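You operate a simulated robot arm through the tools that you are given. There is no shell and no other tool.

You are at the controls of a simulated robot arm. One attempt, no reset.

TASK
Swap the blackened bulb for the COOL one and light the lamp.
Fine: the lamp switch goes off ahead of the swap; the old bulb stands in the free hole of the rack. Where these are worked on the way, their far stop is far enough and under half their travel is too little: lamp switch.

Only the result counts: the job must be done as asked and must still hold three seconds after the hand-in. Knocking over, shifting, dropping, spilling or breaking anything else fails it.

THE ROBOT
A 6-joint arm with a two-finger gripper, fixed in place. Base frame: the origin is on the floor under the middle of its stand, x ahead of it, y to its left, z up. Units: mm, rad, N and s.
It reaches about 1572 mm from its shoulder. Its first joint turns from -2.897 to 2.897 rad. Payload 2.45 kg.
Tool frame: the origin (TCP) lies between the finger pads and is the grasp point; the fingertips stand 20 mm ahead of it; z points along the fingers, y is the line along which they close. The gripper opens to 140 mm; its body begins 168 mm behind the TCP.
Orientation is told as [roll, pitch, yaw] about the base's x, y, z axes, in that order, counted from this pose: with the fingers straight down and closing along the base's y, the tool's x points along the base's -x, its y along +y and its z along -z.

THE INTERFACE
- The arm moves only by the tool step_arm. Its argument "commands" is text: rows parted by semicolons, each of 7 numbers parted by spaces: the finger opening in mm, from 0 to 140, then the shift along the base's x, y, z in mm, then the turn, a rotation vector about the base's x, y, z in rad. In form: claw dx dy dz rx ry rz; .... A call has 1 to 20 rows; each row is the pose to reach, as a shift and turn from the pose commanded when the call began. Each row takes 0.2 s and may step no farther than 50 mm and 0.15 rad from the row before; otherwise, or with a gripper value out of range, the whole call is refused. A pose out of reach is approached as far as the arm can. The call stops where the force on the tool passes 40 N (or 10 N more than at its start, if that is more) or the arm is blocked; 0.2 s more then pass. The fingers move at their own pace (about 45 mm/s each) and stop on an object; they squeeze with about 24 N. The grip force told is the motor's: it shows also when the fingers shut on nothing. Time passes only in rows, and 0.2 s behind the last, so rows that repeat a pose let the fingers close. It gives the time, the measured TCP pose, the force on the tool (base axes), the opening and the grip force at its end, in the units of the frame above (readings bear some noise), with the torque about the TCP (base axes, N m) and any sound that the robot's microphone picked up.
- Cameras (640 x 400 px; columns grow to the right, rows downward): "scene" is fixed at [223.9, 643.8, 1701.9]; the picture's right is [-0.71, -0.71, 0.00], its down [-0.37, 0.37, -0.85] and it looks along [0.60, -0.60, -0.52] (base axes); focal length 315 px, centre (320, 200). "wrist" rides on the gripper at [78, 11, -209] in the tool frame; the picture's right is [-0.14, 0.99, 0.00], its down [-0.92, -0.13, -0.37] and it looks along [-0.36, -0.05, 0.93] (tool axes); focal length 280 px, centre (320, 200). There is no depth. A picture from a camera that has moved, and an enlarged one, comes with that camera's place and axes in the base frame and with its lens. The place of the scene camera against the robot may be out by one fixed shift of up to 12 mm in any direction.
- get_image(camera): a new picture of that camera. The clock stands still meanwhile.
- zoom(camera, box): a new picture of the part [left, top, right, bottom] of that camera's present view, enlarged. The clock stands still meanwhile.
- sign_off(): hands the job in; it is judged then, once.

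Places have to be worked out from the pictures, the camera data and where the tool is seen. Open the gripper and draw the arm clear of the work before you hand the job in, unless the task says otherwise.

The tools are called after ">>>" as a command line: name --argument value ..., lists and objects as JSON in quotes. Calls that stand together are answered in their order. step_arm: Moves the arm, as the interface text tells. Its arguments: {"type":"object","properties":{"commands":{"type":"string"}},"required":["commands"]} The other tools are called the same way: get_image (camera) takes a picture; zoom (camera, box) takes an enlarged picture of a part of a camera's view; sign_off () hands the job in.

At the start:

```text
time_s: 0.0
eef_pos: [563.0, 53.8, 1456.0]
tool_rot: [0.0, 0.001, 0.0]
contact_force: [-0.5, 0.2, -0.1]
torque: [0.0, -0.01, -0.03]
finger_gap: 139.9
grip_force: 0.0
```

scene: 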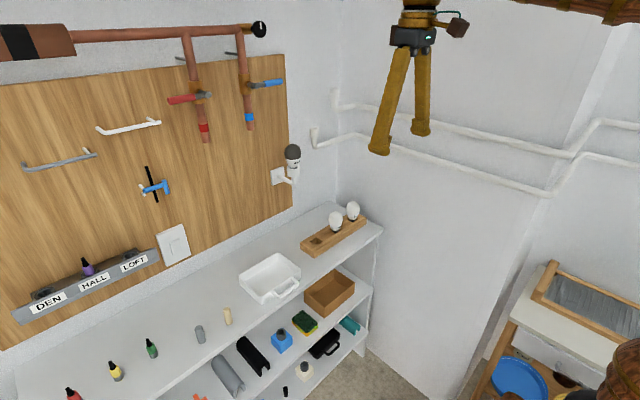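
wrist: 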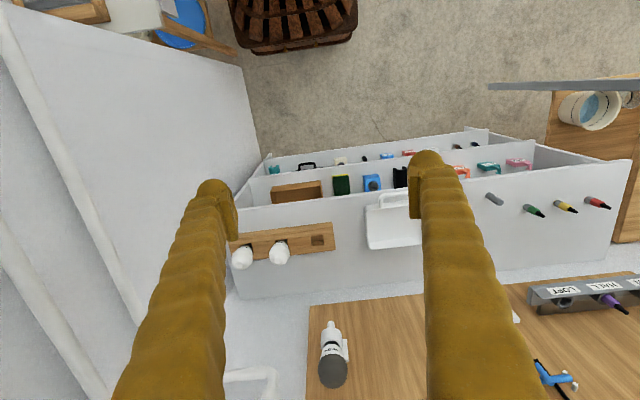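

I start by looking closely at the lamp, the rack and the switch in the scene view and the wrist view.

>>> zoom --camera "scene" --box '[240, 120, 400, 220]'

>>> zoom --camera "scene" --box '[280, 180, 400, 255]'

>>> zoom --camera "scene" --box '[120, 200, 240, 275]'

>>> zoom --camera "wrist" --box '[220, 200, 380, 300]'

>>> zoom --camera "wrist" --box '[260, 300, 420, 400]'

```text
4.00 times, centred on (320, 170) of scene
camera zoom: at [223.9, 643.8, 1701.9], right [-0.71, -0.71, 0.0], down [-0.37, 0.37, -0.85], along [0.6, -0.6, -0.52], focal length 1258 px, centre (320, 320)
```

zoom: 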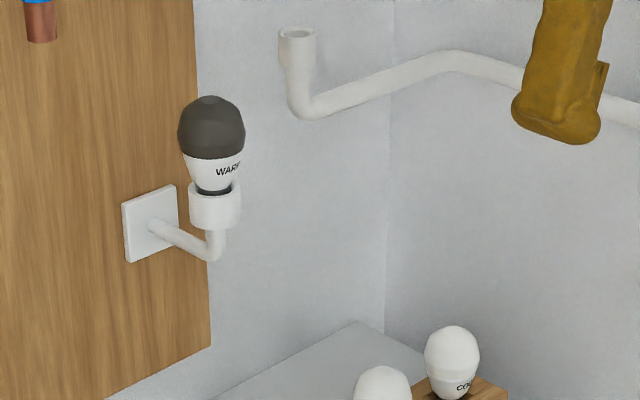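

```text
5.33 times, centred on (340, 218) of scene
camera zoom: at [223.9, 643.8, 1701.9], right [-0.71, -0.71, 0.0], down [-0.37, 0.37, -0.85], along [0.6, -0.6, -0.52], focal length 1678 px, centre (213, 107)
```

zoom: 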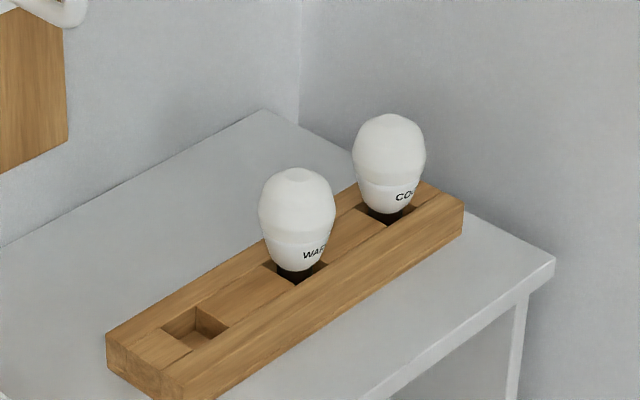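

```text
5.33 times, centred on (180, 238) of scene
camera zoom: at [223.9, 643.8, 1701.9], right [-0.71, -0.71, 0.0], down [-0.37, 0.37, -0.85], along [0.6, -0.6, -0.52], focal length 1678 px, centre (1067, 0)
```

zoom: 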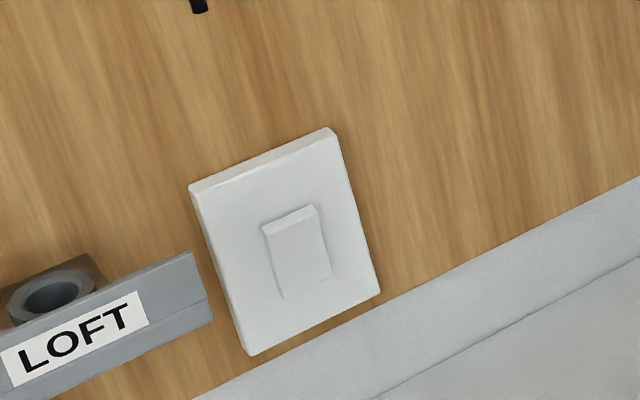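

```text
4.00 times, centred on (300, 250) of wrist
camera zoom: at [485.9, 63.6, 1665.1], right [0.14, 0.99, 0.0], down [0.92, -0.13, 0.37], along [0.36, -0.05, -0.93], focal length 1122 px, centre (400, 0)
```

zoom: 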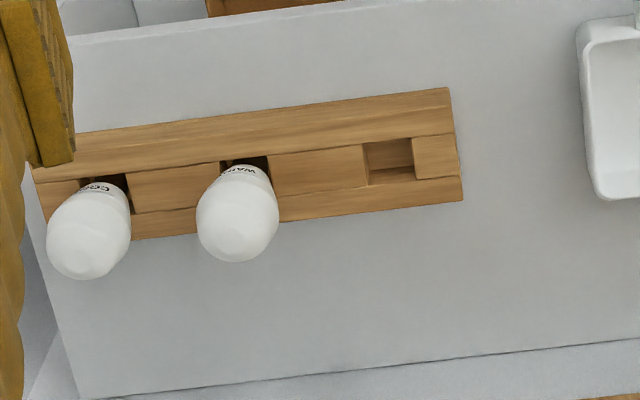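

```text
4.00 times, centred on (340, 350) of wrist
camera zoom: at [485.9, 63.6, 1665.1], right [0.14, 0.99, 0.0], down [0.92, -0.13, 0.37], along [0.36, -0.05, -0.93], focal length 1122 px, centre (240, -400)
```

zoom: 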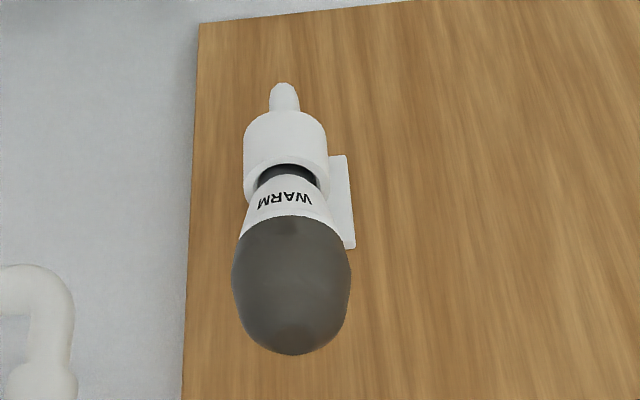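

The lamp bulb looks to be near (978, 18, 1292), the COOL bulb near (890, -214, 1000), the free hole near (885, 0, 945) and the switch near (1060, 435, 1093). I swing over to look at the switch and wall from closer up.

>>> step_arm --commands "140 20 32 -15 0 -0.075 0; 140 40 64 -30 0 -0.15 0; 140 60 96 -45 0 -0.225 0; 140 80 128 -60 0 -0.3 0; 140 100 160 -75 0 -0.375 0; 140 120 192 -90 0 -0.45 0; 140 140 224 -105 0 -0.525 0; 140 160 256 -120 0 -0.6 0; 140 180 288 -135 0 -0.675 0; 140 200 320 -150 0 -0.75 0; 140 200 320 -150 0 -0.75 0"

>>> get_image --camera "wrist"

>>> get_image --camera "scene"

```text
time_s: 2.4
eef_pos: [762.7, 374.4, 1306.8]
tool_rot: [0.0, -0.749, -0.002]
contact_force: [-0.3, -0.1, 0.3]
torque: [-0.02, 0.03, 0.02]
finger_gap: 140.1
grip_force: 0.1
```

```text
taken
camera wrist: at [564.5, 383.6, 1406.2], right [0.1, 0.99, 0.09], down [0.42, -0.13, 0.9], along [0.9, -0.05, -0.43], focal length 280 px, centre (320, 200)
```

wrist: 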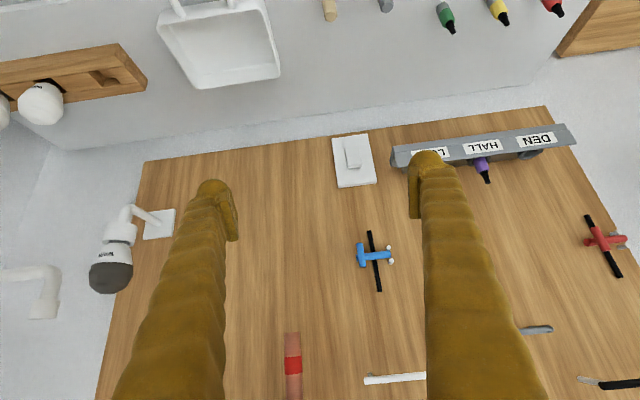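

```text
taken
```

scene: 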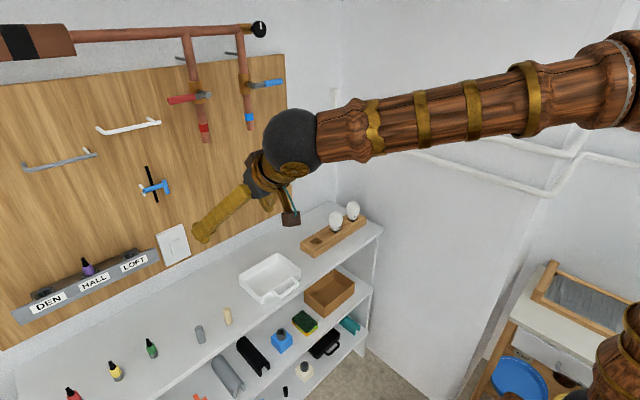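

The view is inverted (picture-down is base-up); the switch plate is at about (354,160) in the wrist view. I zoom in on it and on the lamp.

>>> zoom --camera "wrist" --box '[314, 120, 410, 180]'

>>> zoom --camera "wrist" --box '[60, 180, 220, 300]'

>>> zoom --camera "scene" --box '[150, 215, 198, 275]'

```text
6.67 times, centred on (362, 150) of wrist
camera zoom: at [564.5, 383.6, 1406.2], right [0.1, 0.99, 0.09], down [0.42, -0.13, 0.9], along [0.9, -0.05, -0.43], focal length 1869 px, centre (40, 533)
```

zoom: 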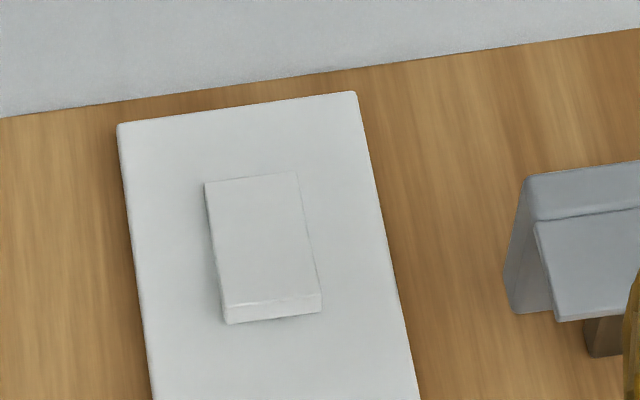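

```text
3.33 times, centred on (140, 240) of wrist
camera zoom: at [564.5, 383.6, 1406.2], right [0.1, 0.99, 0.09], down [0.42, -0.13, 0.9], along [0.9, -0.05, -0.43], focal length 935 px, centre (920, 67)
```

zoom: 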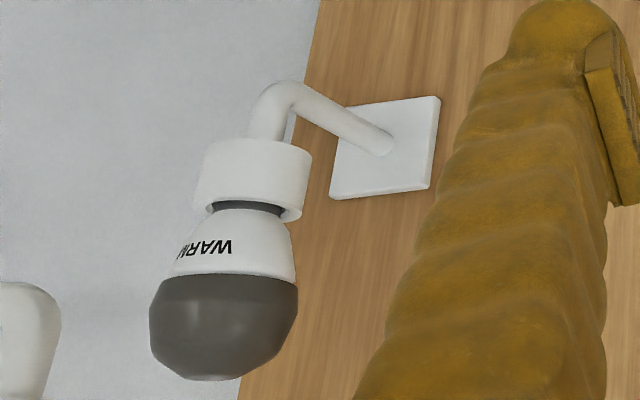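

```text
6.67 times, centred on (174, 245) of scene
camera zoom: at [223.9, 643.8, 1701.9], right [-0.71, -0.71, 0.0], down [-0.37, 0.37, -0.85], along [0.6, -0.6, -0.52], focal length 2097 px, centre (1293, -100)
```

zoom: 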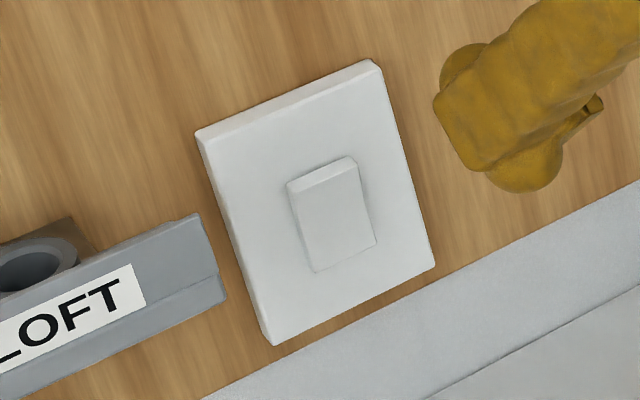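

The rocker's top end stands out and its bottom end is pressed in. I put it at about (1042, 432, 1065–1114), so pressing the top toggles it off. I'll press with only the +y fingertip (gripper open), so first I tilt further and come to a pre-press pose.

>>> step_arm --commands "140 22 -3 -25 0 -0.056 0; 140 44 -7 -50 0 -0.112 0; 140 66 -10 -75 0 -0.168 0; 140 88 -14 -100 0 -0.225 0; 140 110 -17 -125 0 -0.281 0; 140 132 -21 -150 0 -0.337 0; 140 154 -24 -175 0 -0.393 0; 140 176 -28 -197 0 -0.45 0; 140 176 -28 -197 0 -0.45 0"

>>> get_image --camera "wrist"

>>> zoom --camera "scene" --box '[140, 180, 268, 260]'

```text
time_s: 4.4
eef_pos: [940.2, 344.4, 1108.7]
tool_rot: [0.003, -1.202, -0.002]
contact_force: [-0.4, 0.1, -0.8]
torque: [-0.03, 0.02, -0.01]
finger_gap: 139.8
grip_force: 0.1
```

```text
taken
camera wrist: at [717.4, 355.6, 1111.6], right [0.05, 0.99, 0.13], down [-0.01, -0.13, 0.99], along [1.0, -0.05, 0.0], focal length 280 px, centre (320, 200)
```

wrist: 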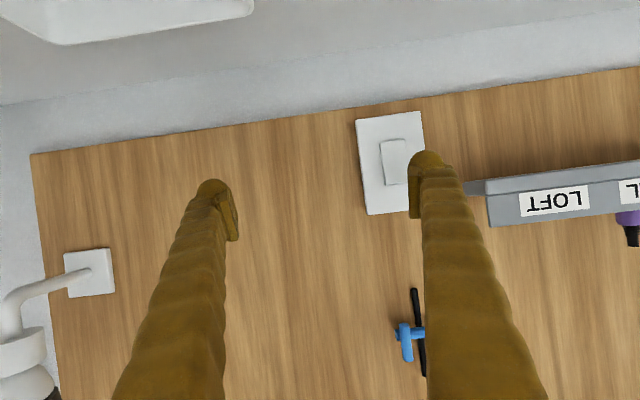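

```text
5.00 times, centred on (204, 220) of scene
camera zoom: at [223.9, 643.8, 1701.9], right [-0.71, -0.71, 0.0], down [-0.37, 0.37, -0.85], along [0.6, -0.6, -0.52], focal length 1573 px, centre (900, 100)
```

zoom: 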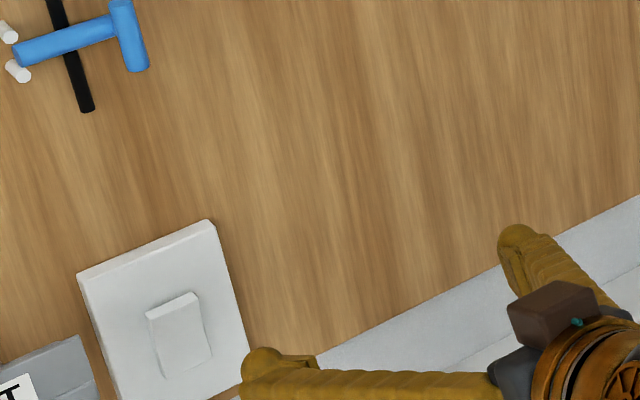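

The two wrist views agree on the rocker at about x 1057, y 433, z 1053–1103, slightly lower and deeper than I first thought. I zoom for precision.

>>> zoom --camera "wrist" --box '[340, 100, 468, 180]'

>>> zoom --camera "wrist" --box '[340, 140, 468, 220]'

```text
5.00 times, centred on (404, 140) of wrist
camera zoom: at [717.4, 355.6, 1111.6], right [0.05, 0.99, 0.13], down [-0.01, -0.13, 0.99], along [1.0, -0.05, 0.0], focal length 1402 px, centre (-100, 500)
```

zoom: 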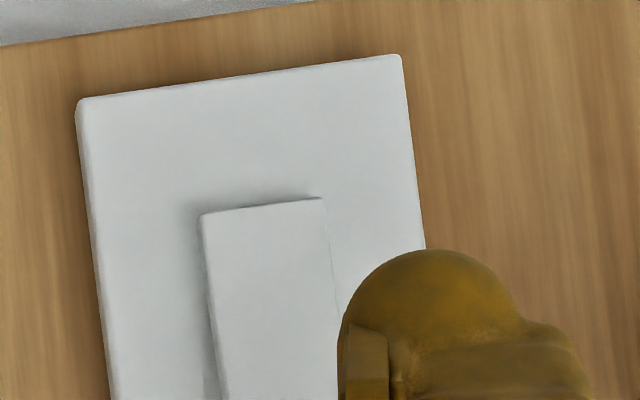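

```text
5.00 times, centred on (404, 180) of wrist
camera zoom: at [717.4, 355.6, 1111.6], right [0.05, 0.99, 0.13], down [-0.01, -0.13, 0.99], along [1.0, -0.05, 0.0], focal length 1402 px, centre (-100, 300)
```

zoom: 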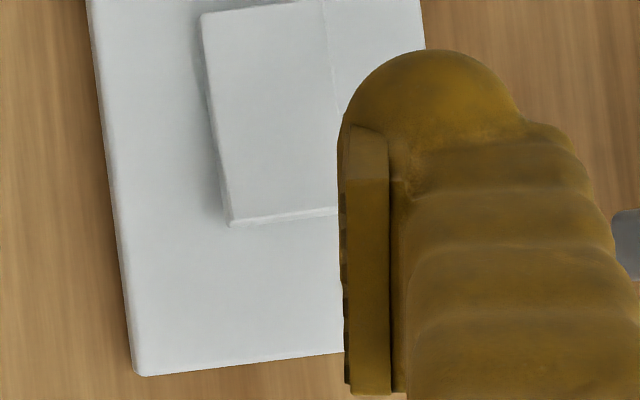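

Rocker measured: y 419–448, z 1053–1104, face at x≈1056; the +y fingertip dome sits about 91 mm to the +y of the TCP. I line up on the upper part (z≈1094) and press slowly.

>>> step_arm --commands "140 20 -2 -12 0 0 0; 140 50 -2 -12 0 0 0; 140 75 -2 -12 0 0 0; 140 82 -2 -12 0 0 0; 140 87 -2 -12 0 0 0; 140 91 -2 -12 0 0 0; 140 94 -2 -12 0 0 0; 140 97 -2 -12 0 0 0; 140 100 -2 -12 0 0 0; 140 102 -2 -12 0 0 0; 140 104 -2 -12 0 0 0"

>>> get_image --camera "wrist"

```text
time_s: 6.8
eef_pos: [1043.7, 342.7, 1097.5]
tool_rot: [0.002, -1.198, -0.002]
contact_force: [-0.4, -1.0, 0.8]
torque: [-0.05, 0.0, 0.03]
finger_gap: 140.1
grip_force: 0.0
```

```text
taken
camera wrist: at [821.0, 353.6, 1099.8], right [0.05, 0.99, 0.13], down [-0.01, -0.13, 0.99], along [1.0, -0.05, 0.0], focal length 280 px, centre (320, 200)
```

wrist: 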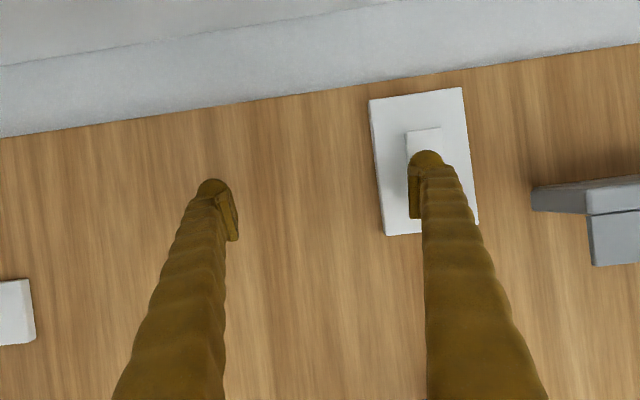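

No contact yet at TCP x≈1044. The fingertip is centred over the upper half of the rocker; I continue in small steps.

>>> step_arm --commands "140 2 0 0 0 0 0; 140 4 0 0 0 0 0; 140 6 0 0 0 0 0; 140 8 0 0 0 0 0; 140 10 0 0 0 0 0; 140 12 0 0 0 0 0; 140 14 0 0 0 0 0; 140 16 0 0 0 0 0"

>>> zoom --camera "wrist" --box '[340, 80, 500, 240]'

```text
time_s: 7.4
eef_pos: [1045.4, 343.5, 1097.8]
tool_rot: [0.001, -1.199, -0.002]
contact_force: [-25.6, -7.2, 7.4]
torque: [0.56, -0.32, 1.9]
finger_gap: 139.8
grip_force: 0.0
stopped in row 2: the force on the tool passed its limit at 47 N (the readings are from after the stop); the commanded pose is now the measured one
```

```text
2.50 times, centred on (420, 160) of wrist
camera zoom: at [822.7, 353.5, 1100.2], right [0.05, 0.99, 0.13], down [-0.01, -0.13, 0.99], along [1.0, -0.05, 0.0], focal length 701 px, centre (70, 300)
```

zoom: 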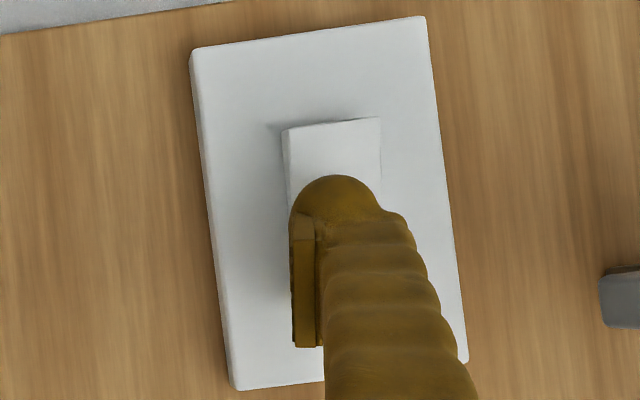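

The force passed the limit with a reaction of about -26 N in x near TCP x≈1045. I back off 45 mm and look at whether the rocker has flipped.

>>> step_arm --commands "140 -10 0 0 0 0 0; 140 -30 0 0 0 0 0; 140 -60 -20 10 0 0 0; 140 -80 -45 20 0 0 0; 140 -80 -45 20 0 0 0"

>>> get_image --camera "wrist"

>>> zoom --camera "wrist" --box '[370, 100, 498, 212]'

>>> zoom --camera "scene" --box '[150, 215, 198, 275]'

```text
time_s: 8.6
eef_pos: [966.2, 297.3, 1117.2]
tool_rot: [-0.003, -1.198, 0.002]
contact_force: [0.2, 1.2, -0.2]
torque: [0.02, -0.02, 0.02]
finger_gap: 139.9
grip_force: 0.2
```

```text
taken
camera wrist: at [743.9, 307.9, 1119.8], right [0.05, 0.99, 0.13], down [-0.01, -0.13, 0.99], along [1.0, -0.05, 0.0], focal length 280 px, centre (320, 200)
```

wrist: 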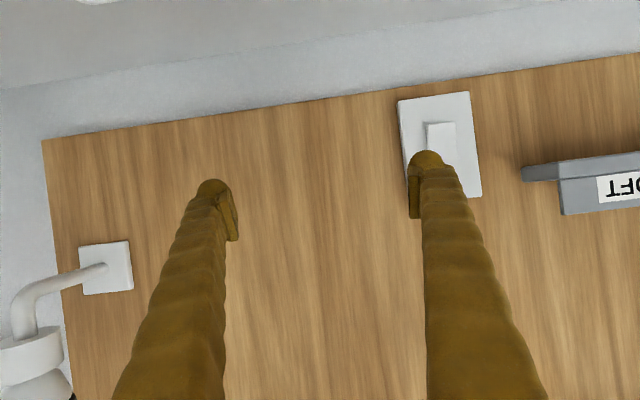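

```text
3.57 times, centred on (434, 156) of wrist
camera zoom: at [743.9, 307.9, 1119.8], right [0.05, 0.99, 0.13], down [-0.01, -0.13, 0.99], along [1.0, -0.05, 0.0], focal length 1001 px, centre (-87, 357)
```

zoom: 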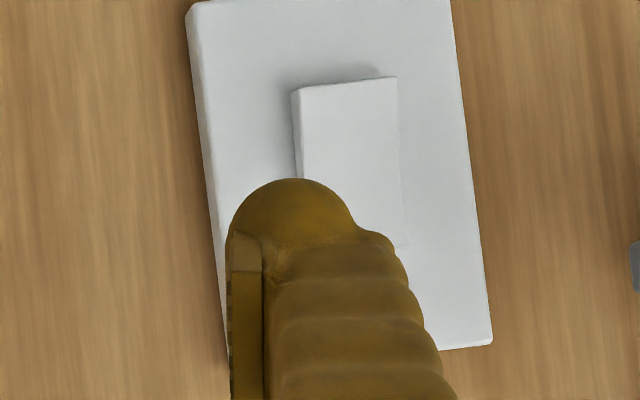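

```text
6.67 times, centred on (174, 245) of scene
camera zoom: at [223.9, 643.8, 1701.9], right [-0.71, -0.71, 0.0], down [-0.37, 0.37, -0.85], along [0.6, -0.6, -0.52], focal length 2097 px, centre (1293, -100)
```

zoom: 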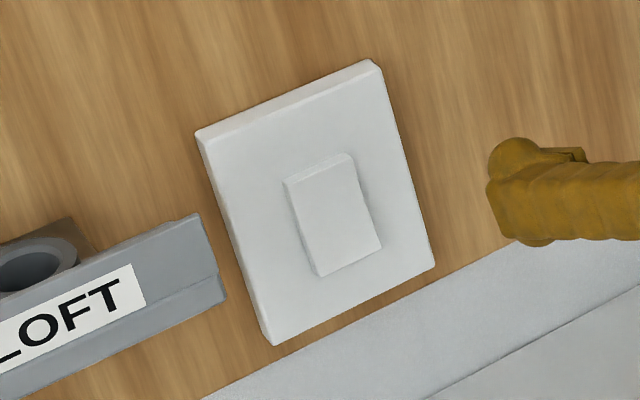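

The rocker looks flipped: its bottom end now stands out. I move to -y for a clear side-on view without the finger in the way.

>>> step_arm --commands "140 -10 -35 0 0 0 0; 140 -20 -70 0 0 0 0; 140 -20 -100 0 0 0 0; 140 -20 -100 0 0 0 0"

>>> zoom --camera "wrist" --box '[460, 90, 588, 202]'

>>> get_image --camera "wrist"

```text
time_s: 9.6
eef_pos: [946.1, 198.7, 1114.9]
tool_rot: [-0.001, -1.198, 0.001]
contact_force: [-0.2, -0.7, 0.0]
torque: [0.01, 0.02, -0.01]
finger_gap: 139.9
grip_force: 0.1
```

```text
3.57 times, centred on (524, 146) of wrist
camera zoom: at [722.8, 208.6, 1119.4], right [0.05, 0.99, 0.13], down [-0.01, -0.13, 0.99], along [1.0, -0.05, 0.0], focal length 1001 px, centre (-409, 393)
```

zoom: 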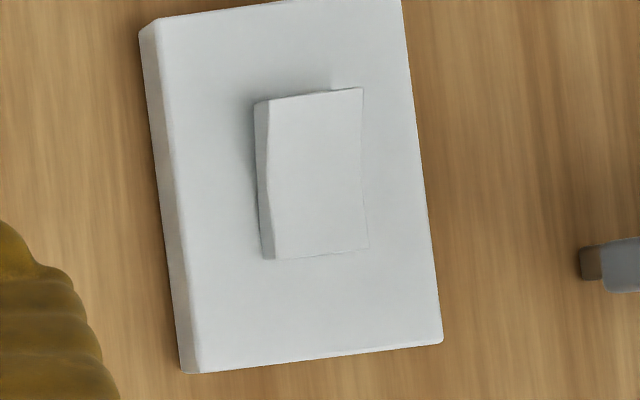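

```text
taken
camera wrist: at [722.8, 208.6, 1119.4], right [0.05, 0.99, 0.13], down [-0.01, -0.13, 0.99], along [1.0, -0.05, 0.0], focal length 280 px, centre (320, 200)
```

wrist: 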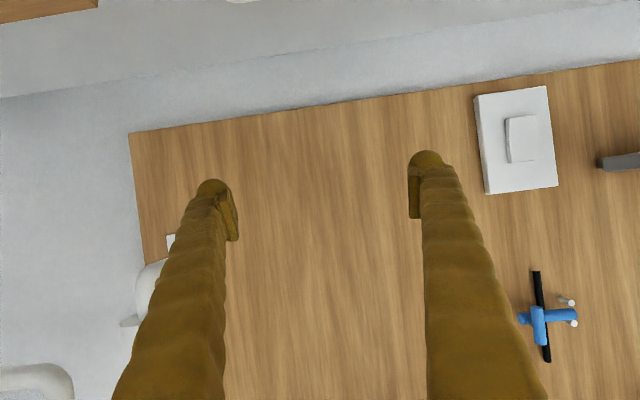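

The rocker may be only part-way through its travel, so I zoom in tightly on its side profile.

>>> zoom --camera "wrist" --box '[496, 106, 544, 172]'

>>> zoom --camera "scene" --box '[166, 234, 182, 258]'

```text
6.06 times, centred on (520, 139) of wrist
camera zoom: at [722.8, 208.6, 1119.4], right [0.05, 0.99, 0.13], down [-0.01, -0.13, 0.99], along [1.0, -0.05, 0.0], focal length 1699 px, centre (-892, 570)
```

zoom: 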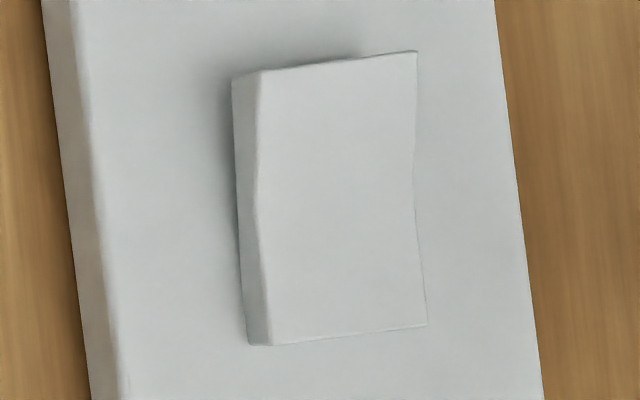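

```text
16.00 times, centred on (174, 246) of scene
camera zoom: at [223.9, 643.8, 1701.9], right [-0.71, -0.71, 0.0], down [-0.37, 0.37, -0.85], along [0.6, -0.6, -0.52], focal length 5033 px, centre (2656, -536)
```

zoom: 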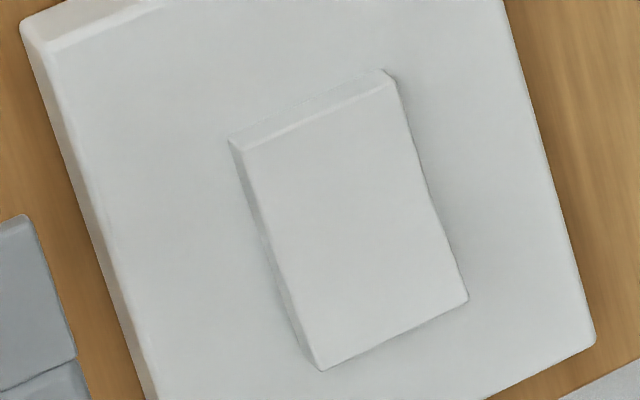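

By the side profile, the bottom end now protrudes about 10 mm and the top about 7 mm, roughly the mirror of the start state, so it seems flipped. To be sure it is at its far stop, I press the top once more, slightly higher for leverage.

>>> step_arm --commands "140 0 48 -6 0 0 0; 140 0 96 -12 0 0 0; 140 0 144 -17 0 0 0; 140 45 144 -17 0 0 0; 140 85 144 -17 0 0 0; 140 93 144 -17 0 0 0; 140 96 144 -17 0 0 0; 140 98 144 -17 0 0 0; 140 99 144 -17 0 0 0; 140 100 144 -17 0 0 0; 140 101 144 -17 0 0 0; 140 102 144 -17 0 0 0; 140 103 144 -17 0 0 0; 140 104 144 -17 0 0 0; 140 105 144 -17 0 0 0"

```text
time_s: 12.1
eef_pos: [1045.8, 342.8, 1099.3]
tool_rot: [-0.001, -1.198, 0.002]
contact_force: [-22.5, -6.0, 6.2]
torque: [0.62, -0.22, 1.74]
finger_gap: 140.1
grip_force: 0.1
stopped in row 12: the force on the tool passed its limit at 44 N (the readings are from after the stop); the commanded pose is now the measured one
```

The force came up at the same place (x≈1046) as before. I back off to the same viewpoint and compare the rocker profile.

>>> step_arm --commands "140 -10 0 0 0 0 0; 140 -50 0 5 0 0 0; 140 -90 -30 10 0 0 0; 140 -100 -75 18 0 0 0; 140 -100 -120 18 0 0 0; 140 -100 -144 18 0 0 0; 140 -100 -144 18 0 0 0"

>>> zoom --camera "wrist" --box '[496, 106, 544, 172]'

>>> zoom --camera "scene" --box '[150, 215, 198, 275]'

```text
refused: row 3 steps farther than a row can; nothing moved
```

```text
6.06 times, centred on (520, 139) of wrist
camera zoom: at [823.2, 352.5, 1102.9], right [0.05, 0.99, 0.13], down [-0.01, -0.13, 0.99], along [1.0, -0.05, 0.0], focal length 1699 px, centre (-892, 570)
```

zoom: 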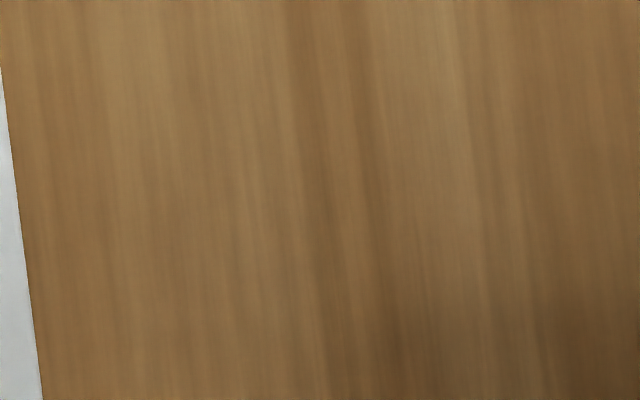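

```text
6.67 times, centred on (174, 245) of scene
camera zoom: at [223.9, 643.8, 1701.9], right [-0.71, -0.71, 0.0], down [-0.37, 0.37, -0.85], along [0.6, -0.6, -0.52], focal length 2097 px, centre (1293, -100)
```

zoom: 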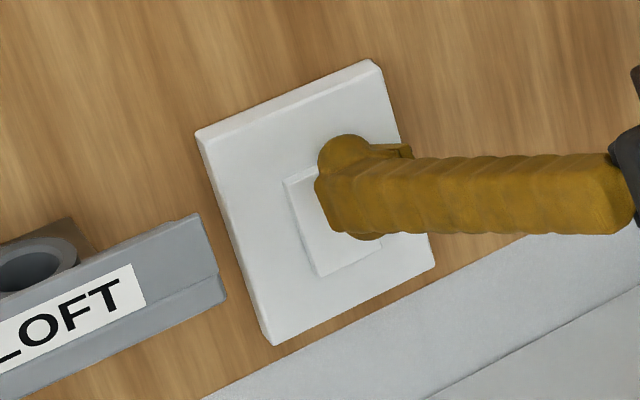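

The retreat was refused for one over-long step, so the arm still rests at the switch. I redo it in smaller steps.

>>> step_arm --commands "140 -10 0 0 0 0 0; 140 -45 0 5 0 0 0; 140 -75 -30 10 0 0 0; 140 -95 -70 18 0 0 0; 140 -100 -110 18 0 0 0; 140 -100 -144 18 0 0 0; 140 -100 -144 18 0 0 0"

>>> zoom --camera "wrist" --box '[496, 106, 544, 172]'

>>> zoom --camera "scene" --box '[166, 234, 182, 258]'

>>> zoom --camera "scene" --box '[150, 215, 198, 275]'

```text
time_s: 13.7
eef_pos: [945.8, 198.3, 1115.8]
tool_rot: [-0.002, -1.198, 0.004]
contact_force: [0.3, 0.5, -0.2]
torque: [0.01, -0.02, 0.0]
finger_gap: 140.0
grip_force: 0.1
```

```text
6.06 times, centred on (520, 139) of wrist
camera zoom: at [723.5, 208.8, 1119.8], right [0.05, 0.99, 0.13], down [-0.01, -0.13, 0.99], along [1.0, -0.05, 0.0], focal length 1699 px, centre (-892, 570)
```

zoom: 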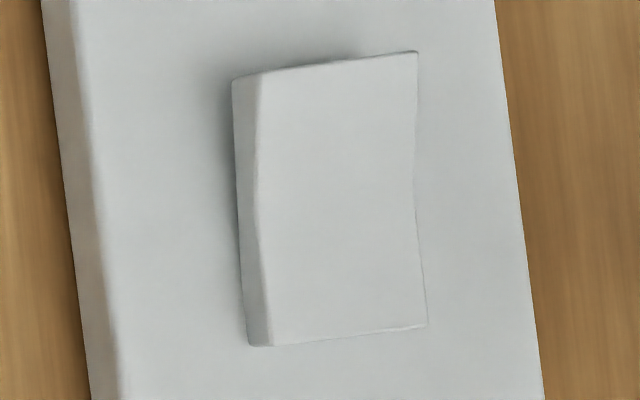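

```text
16.00 times, centred on (174, 246) of scene
camera zoom: at [223.9, 643.8, 1701.9], right [-0.71, -0.71, 0.0], down [-0.37, 0.37, -0.85], along [0.6, -0.6, -0.52], focal length 5033 px, centre (2656, -536)
```

zoom: 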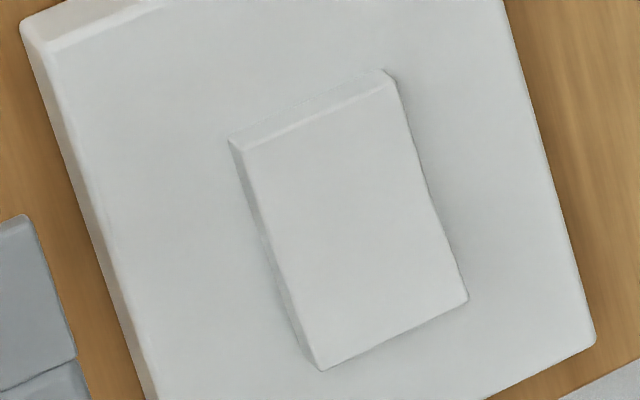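

```text
6.67 times, centred on (174, 245) of scene
camera zoom: at [223.9, 643.8, 1701.9], right [-0.71, -0.71, 0.0], down [-0.37, 0.37, -0.85], along [0.6, -0.6, -0.52], focal length 2097 px, centre (1293, -100)
```

zoom: 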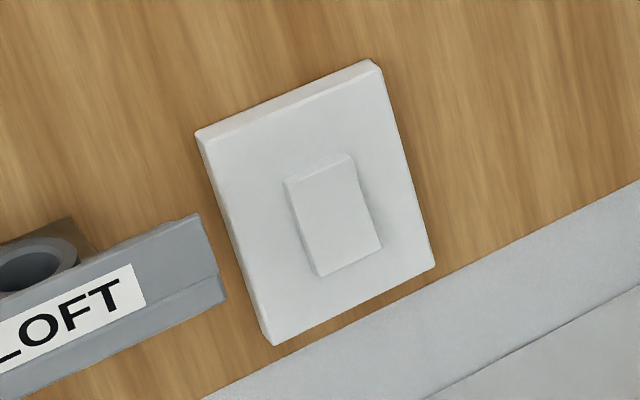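

The profile is unchanged after a second 44 N press, so the switch is at its far stop (off). Now I draw back and look at the lamp and its bulb from the front.

>>> step_arm --commands "140 -33 -23 19 0 0 0; 140 -66 -46 38 0 0 0; 140 -99 -69 57 0 0 0; 140 -132 -92 76 0 0 0; 140 -165 -115 95 0 0 0; 140 -198 -138 114 0 0 0; 140 -198 -138 114 0 0 0"

>>> get_image --camera "wrist"

>>> zoom --camera "wrist" --box '[240, 180, 368, 260]'

```text
time_s: 15.3
eef_pos: [748.5, 59.5, 1231.0]
tool_rot: [-0.002, -1.198, 0.002]
contact_force: [0.1, -0.8, 0.1]
torque: [0.05, 0.0, 0.0]
finger_gap: 140.3
grip_force: 0.0
```

```text
taken
camera wrist: at [524.8, 69.8, 1234.8], right [0.05, 0.99, 0.13], down [-0.01, -0.13, 0.99], along [1.0, -0.05, 0.0], focal length 280 px, centre (320, 200)
```

wrist: 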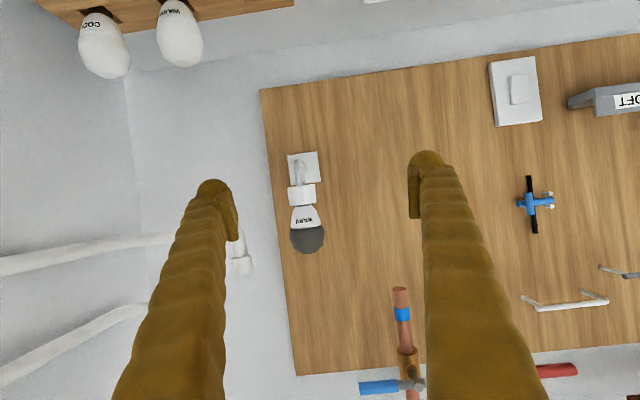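

```text
5.00 times, centred on (304, 220) of wrist
camera zoom: at [524.8, 69.8, 1234.8], right [0.05, 0.99, 0.13], down [-0.01, -0.13, 0.99], along [1.0, -0.05, 0.0], focal length 1402 px, centre (400, 100)
```

zoom: 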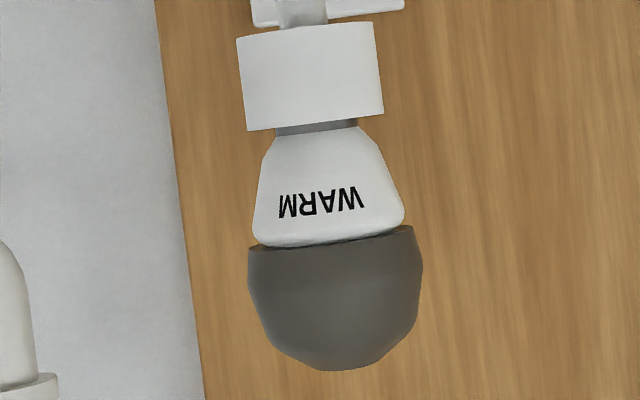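

The lamp holds the bulb upright (axis ≈ (980, 16), socket rim z≈1241, widest z≈1284, top z≈1320), and a white pipe stub stands near (987, -90, 1338). I'll come straight down on it with the fingers turned 45° to stay clear of that stub, so first I rise and turn the tool back to vertical.

>>> step_arm --commands "140 5 -2 28 0 0.15 0; 130 10 -4 56 0 0.3 0; 120 15 -6 84 0 0.45 0; 110 20 -8 112 0 0.6 0; 100 25 -10 140 0 0.75 0; 100 30 -12 168 0 0.9 0; 100 35 -14 196 0 1.05 0; 100 40 -16 220 0 1.199 0; 100 40 -16 220 0 1.199 0"

>>> step_arm --commands "100 15 0 0 0 0 -0.131; 100 30 0 0 0 0 -0.262; 100 45 0 0 0 0 -0.393; 100 60 0 0 0 0 -0.524; 100 75 0 0 0 0 -0.655; 100 90 0 0 0 0 -0.785; 100 90 0 0 0 0 -0.785"

>>> get_image --camera "wrist"

>>> get_image --camera "scene"

```text
time_s: 17.3
eef_pos: [787.6, 44.1, 1450.1]
tool_rot: [0.002, 0.004, 0.002]
contact_force: [0.2, -0.5, 0.6]
torque: [0.02, -0.01, -0.01]
finger_gap: 100.0
grip_force: 0.0
out of reach, approached as far as the arm can: row 1, 2
```

```text
time_s: 18.9
eef_pos: [878.7, 45.8, 1452.2]
tool_rot: [0.002, 0.002, -0.784]
contact_force: [0.2, 0.2, -0.5]
torque: [-0.02, 0.0, 0.01]
finger_gap: 99.9
grip_force: 0.0
```

```text
taken
camera wrist: at [831.7, 106.4, 1660.2], right [0.8, 0.6, 0.0], down [0.56, -0.74, 0.37], along [0.22, -0.29, -0.93], focal length 280 px, centre (320, 200)
```

wrist: 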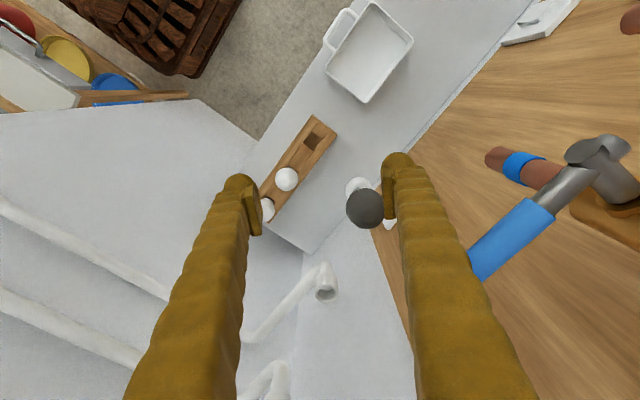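

```text
taken
```

scene: 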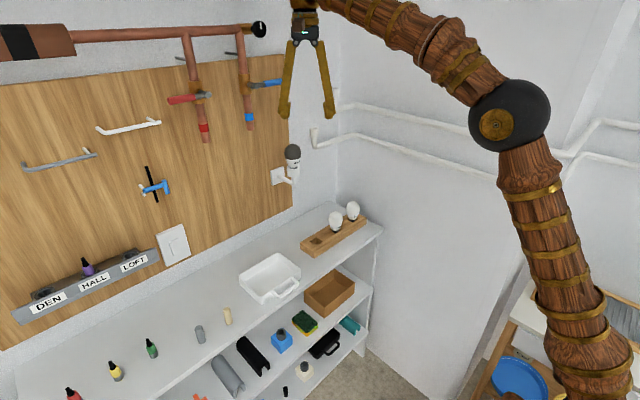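

A valve with a blue handle sticks out near (927, 89, ~1548), right where the camera would pass with this yaw. I turn the tool to +45° yaw instead, so that the camera sits on the open -x/-y side, and then look again.

>>> step_arm --commands "100 -4 -3 0 0 0 0.14; 100 -8 -6 0 0 0 0.28; 100 -12 -9 0 0 0 0.42; 100 -16 -12 0 0 0 0.56; 100 -20 -15 0 0 0 0.7; 100 -20 -18 0 0 0 0.84; 100 -20 -21 0 0 0 0.98; 100 -20 -24 0 0 0 1.12; 100 -20 -27 0 0 0 1.26; 100 -20 -29 0 0 0 1.4; 100 -20 -29 0 0 0 1.5; 100 -20 -29 0 0 0 1.57; 100 -20 -29 0 0 0 1.57"

>>> get_image --camera "wrist"

```text
time_s: 21.7
eef_pos: [858.5, 15.4, 1450.0]
tool_rot: [0.002, 0.002, 0.787]
contact_force: [-0.6, 0.4, -0.2]
torque: [-0.02, -0.01, 0.0]
finger_gap: 100.1
grip_force: 0.1
```

```text
taken
camera wrist: at [796.2, -32.4, 1659.8], right [-0.6, 0.8, 0.0], down [0.74, 0.56, 0.37], along [0.29, 0.22, -0.93], focal length 280 px, centre (320, 200)
```

wrist: 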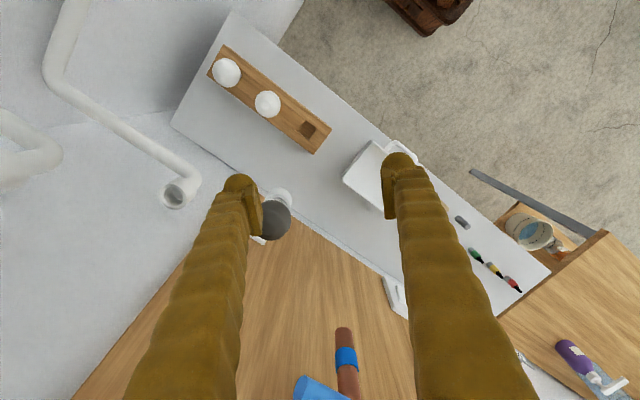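

Two wrist views now put the bulb axis at about (978, 18), the stub at (1002, -105, top 1322) and the blue handle end at about (960, 82, 1523). I'll use yaw -20° with a 0.5 rad lean toward -x, which clears all of these and also suits the rack. First the yaw.

>>> step_arm --commands "90 -5 2 0 0 0 -0.14; 90 -10 4 0 0 0 -0.28; 90 -15 6 0 0 0 -0.42; 90 -20 8 0 0 0 -0.56; 80 -25 10 0 0 0 -0.7; 80 -30 12 0 0 0 -0.84; 80 -35 14 0 0 0 -0.98; 80 -38 18 0 0 0 -1.1; 80 -38 22 0 0 0 -1.136; 80 -38 22 0 0 0 -1.136"

>>> step_arm --commands "80 -4 2 -8 -0.043 -0.1175 0; 80 -8 4 -16 -0.0855 -0.235 0; 80 -12 6 -24 -0.128 -0.3525 0; 80 -16 8 -32 -0.171 -0.47 0; 80 -16 8 -32 -0.171 -0.47 0"

>>> get_image --camera "wrist"

>>> get_image --camera "scene"

```text
time_s: 23.9
eef_pos: [821.1, 37.0, 1451.1]
tool_rot: [0.002, 0.002, -0.35]
contact_force: [-0.3, -0.4, -0.6]
torque: [0.03, 0.01, 0.0]
finger_gap: 79.7
grip_force: 0.1
```

```text
time_s: 25.1
eef_pos: [804.5, 44.8, 1418.7]
tool_rot: [0.0, -0.499, -0.352]
contact_force: [-0.6, -0.6, -0.4]
torque: [0.0, -0.01, -0.02]
finger_gap: 79.8
grip_force: 0.0
```

```text
taken
camera wrist: at [650.1, 112.5, 1565.1], right [0.45, 0.89, 0.07], down [0.55, -0.34, 0.76], along [0.7, -0.31, -0.64], focal length 280 px, centre (320, 200)
```

wrist: 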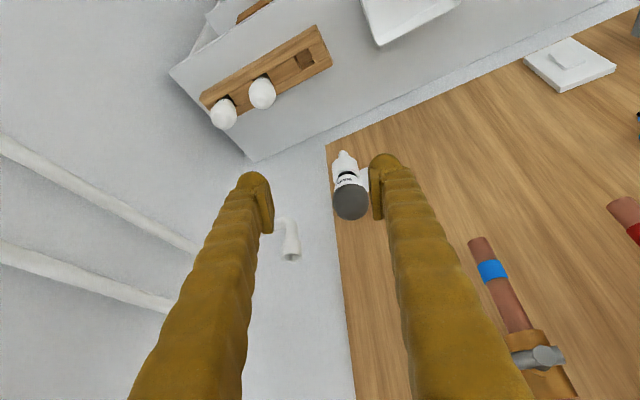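

```text
taken
```

scene: 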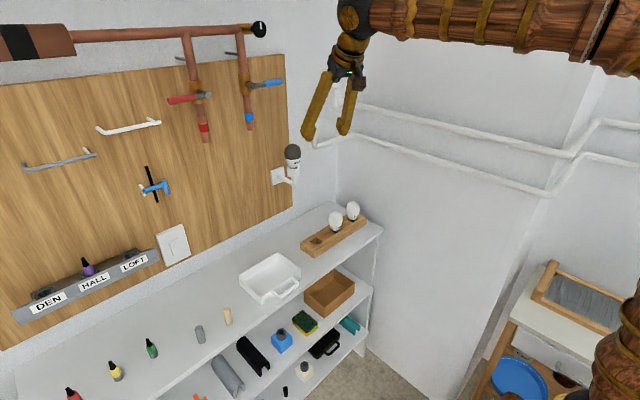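

I zoom on the lamp bulb and on the rack hole from here to refine positions.

>>> zoom --camera "wrist" --box '[300, 140, 396, 230]'

>>> zoom --camera "wrist" --box '[190, 20, 350, 140]'

```text
4.44 times, centred on (348, 185) of wrist
camera zoom: at [650.1, 112.5, 1565.1], right [0.45, 0.89, 0.07], down [0.55, -0.34, 0.76], along [0.7, -0.31, -0.64], focal length 1246 px, centre (196, 267)
```

zoom: 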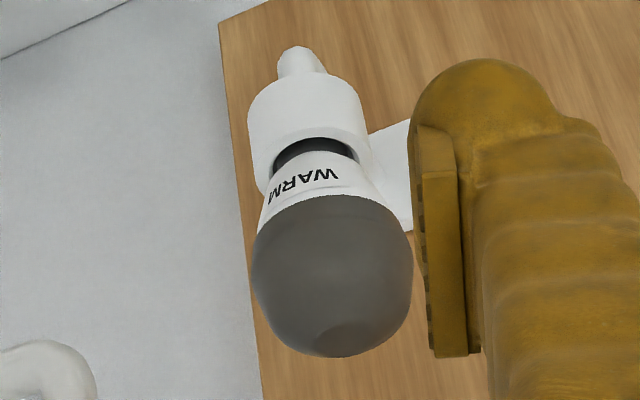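

```text
3.33 times, centred on (270, 80) of wrist
camera zoom: at [650.1, 112.5, 1565.1], right [0.45, 0.89, 0.07], down [0.55, -0.34, 0.76], along [0.7, -0.31, -0.64], focal length 935 px, centre (487, 600)
```

zoom: 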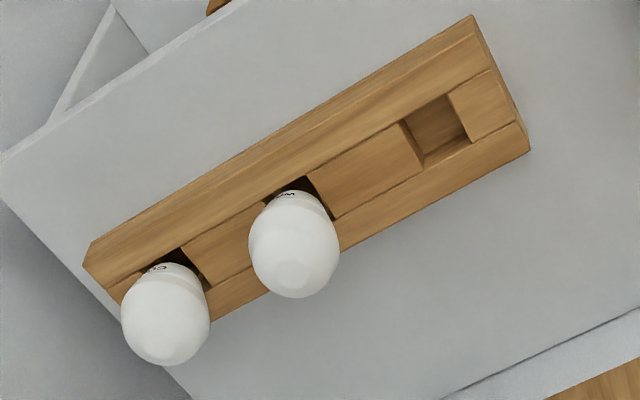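

The refined bulb axis is (977, 19) with its widest point at z≈1287. I advance along the tool axis to 60 mm short of the grasp point and check alignment.

>>> step_arm --commands "80 41 -3 -12 0 0 0; 80 82 -5 -24 0 0 0; 80 123 -8 -36 0 0 0; 80 135 -12 -58 0 0 0; 80 146 -16 -80 0 0 0; 80 146 -16 -80 0 0 0"

>>> get_image --camera "wrist"

>>> zoom --camera "scene" --box '[220, 60, 380, 180]'

```text
time_s: 26.5
eef_pos: [950.0, 32.0, 1338.4]
tool_rot: [0.001, -0.497, -0.351]
contact_force: [-0.3, 0.0, -0.4]
torque: [0.05, 0.02, 0.0]
finger_gap: 79.8
grip_force: 0.1
```

```text
taken
camera wrist: at [796.3, 97.6, 1484.0], right [0.45, 0.89, 0.07], down [0.55, -0.34, 0.76], along [0.7, -0.31, -0.64], focal length 280 px, centre (320, 200)
```

wrist: 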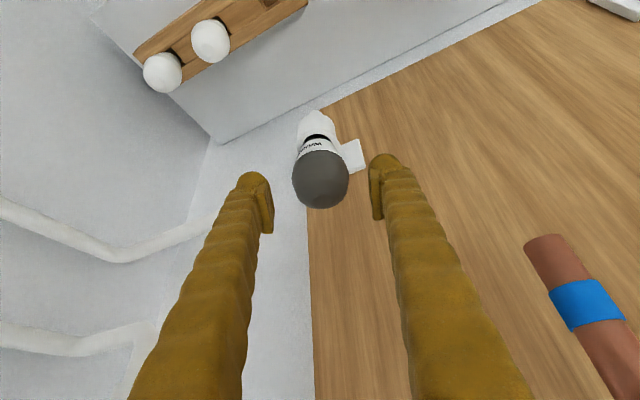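

```text
3.33 times, centred on (300, 120) of scene
camera zoom: at [223.9, 643.8, 1701.9], right [-0.71, -0.71, 0.0], down [-0.37, 0.37, -0.85], along [0.6, -0.6, -0.52], focal length 1049 px, centre (387, 467)
```

zoom: 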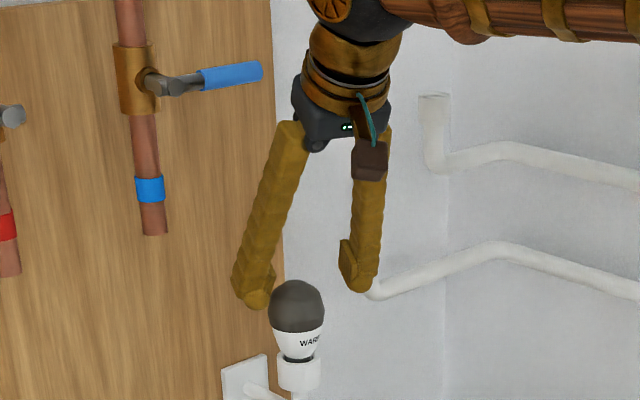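

The bulb sits almost centred between the fingers. I advance the last 60 mm along the tool axis and then look before closing.

>>> step_arm --commands "80 10 -5 -18 0 0 0; 80 19 -9 -36 0 0 0; 80 28 -13 -52 0 0 0; 80 28 -13 -52 0 0 0"

>>> get_image --camera "wrist"

>>> zoom --camera "scene" --box '[240, 100, 360, 190]'

```text
time_s: 27.5
eef_pos: [979.6, 17.4, 1287.4]
tool_rot: [0.003, -0.497, -0.35]
contact_force: [0.0, 0.8, 0.9]
torque: [0.01, 0.0, 0.01]
finger_gap: 80.0
grip_force: 0.0
```

```text
taken
camera wrist: at [824.9, 83.7, 1432.5], right [0.45, 0.89, 0.07], down [0.55, -0.34, 0.76], along [0.7, -0.31, -0.64], focal length 280 px, centre (320, 200)
```

wrist: 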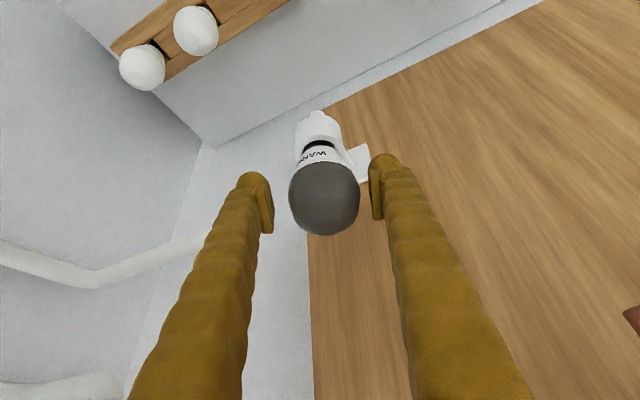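

```text
4.44 times, centred on (300, 145) of scene
camera zoom: at [223.9, 643.8, 1701.9], right [-0.71, -0.71, 0.0], down [-0.37, 0.37, -0.85], along [0.6, -0.6, -0.52], focal length 1398 px, centre (409, 444)
```

zoom: 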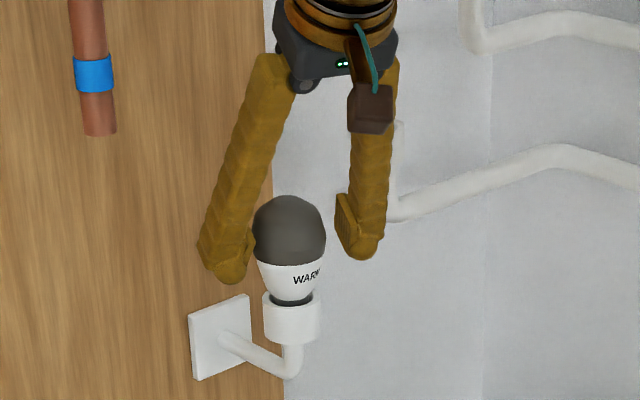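

The bulb is centred between the pads at the right depth. I close the fingers on it.

>>> step_arm --commands "60 0 0 0 0 0 0; 50 0 0 0 0 0 0; 40 0 0 0 0 0 0; 40 0 0 0 0 0 0; 40 0 0 0 0 0 0"

>>> zoom --camera "scene" --box '[240, 100, 360, 190]'

>>> get_image --camera "wrist"

```text
time_s: 28.7
eef_pos: [979.2, 15.9, 1287.0]
tool_rot: [0.003, -0.497, -0.351]
contact_force: [1.2, -0.1, 0.1]
torque: [0.02, -0.02, 0.02]
finger_gap: 55.1
grip_force: 24.0
```

```text
4.44 times, centred on (300, 145) of scene
camera zoom: at [223.9, 643.8, 1701.9], right [-0.71, -0.71, 0.0], down [-0.37, 0.37, -0.85], along [0.6, -0.6, -0.52], focal length 1398 px, centre (409, 444)
```

zoom: 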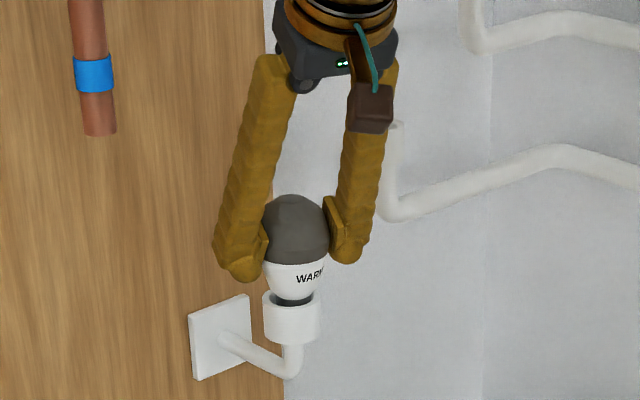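

```text
taken
camera wrist: at [824.9, 83.7, 1432.7], right [0.45, 0.89, 0.07], down [0.55, -0.34, 0.76], along [0.7, -0.31, -0.64], focal length 280 px, centre (320, 200)
```

wrist: 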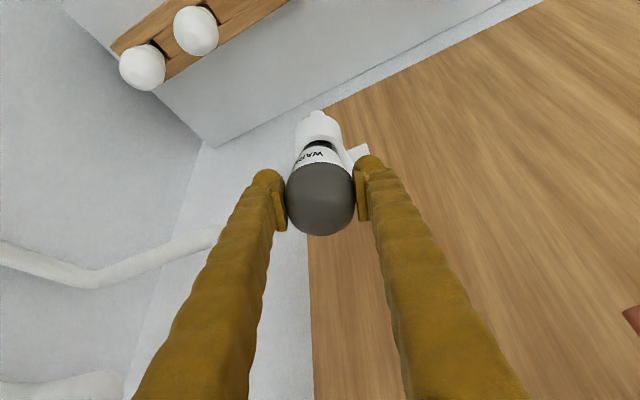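

Gripped at 55 mm with 24 N. I test a gentle straight pull upward in small steps to see whether the bulb just plugs in or is locked.

>>> step_arm --commands "40 0 0 1 0 0 0; 40 0 0 2 0 0 0; 40 0 0 3 0 0 0; 40 0 0 4 0 0 0"

>>> zoom --camera "scene" --box '[240, 100, 360, 190]'

```text
time_s: 29.7
eef_pos: [978.7, 16.5, 1290.6]
tool_rot: [0.001, -0.498, -0.351]
contact_force: [0.3, 2.9, -1.0]
torque: [0.15, -0.03, -0.03]
finger_gap: 55.1
grip_force: 24.0
```

```text
4.44 times, centred on (300, 145) of scene
camera zoom: at [223.9, 643.8, 1701.9], right [-0.71, -0.71, 0.0], down [-0.37, 0.37, -0.85], along [0.6, -0.6, -0.52], focal length 1398 px, centre (409, 444)
```

zoom: 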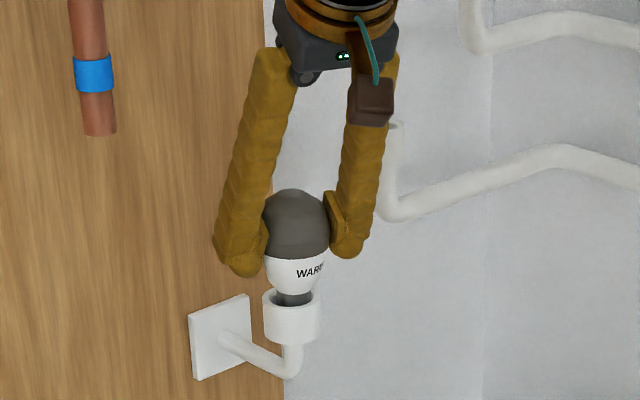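

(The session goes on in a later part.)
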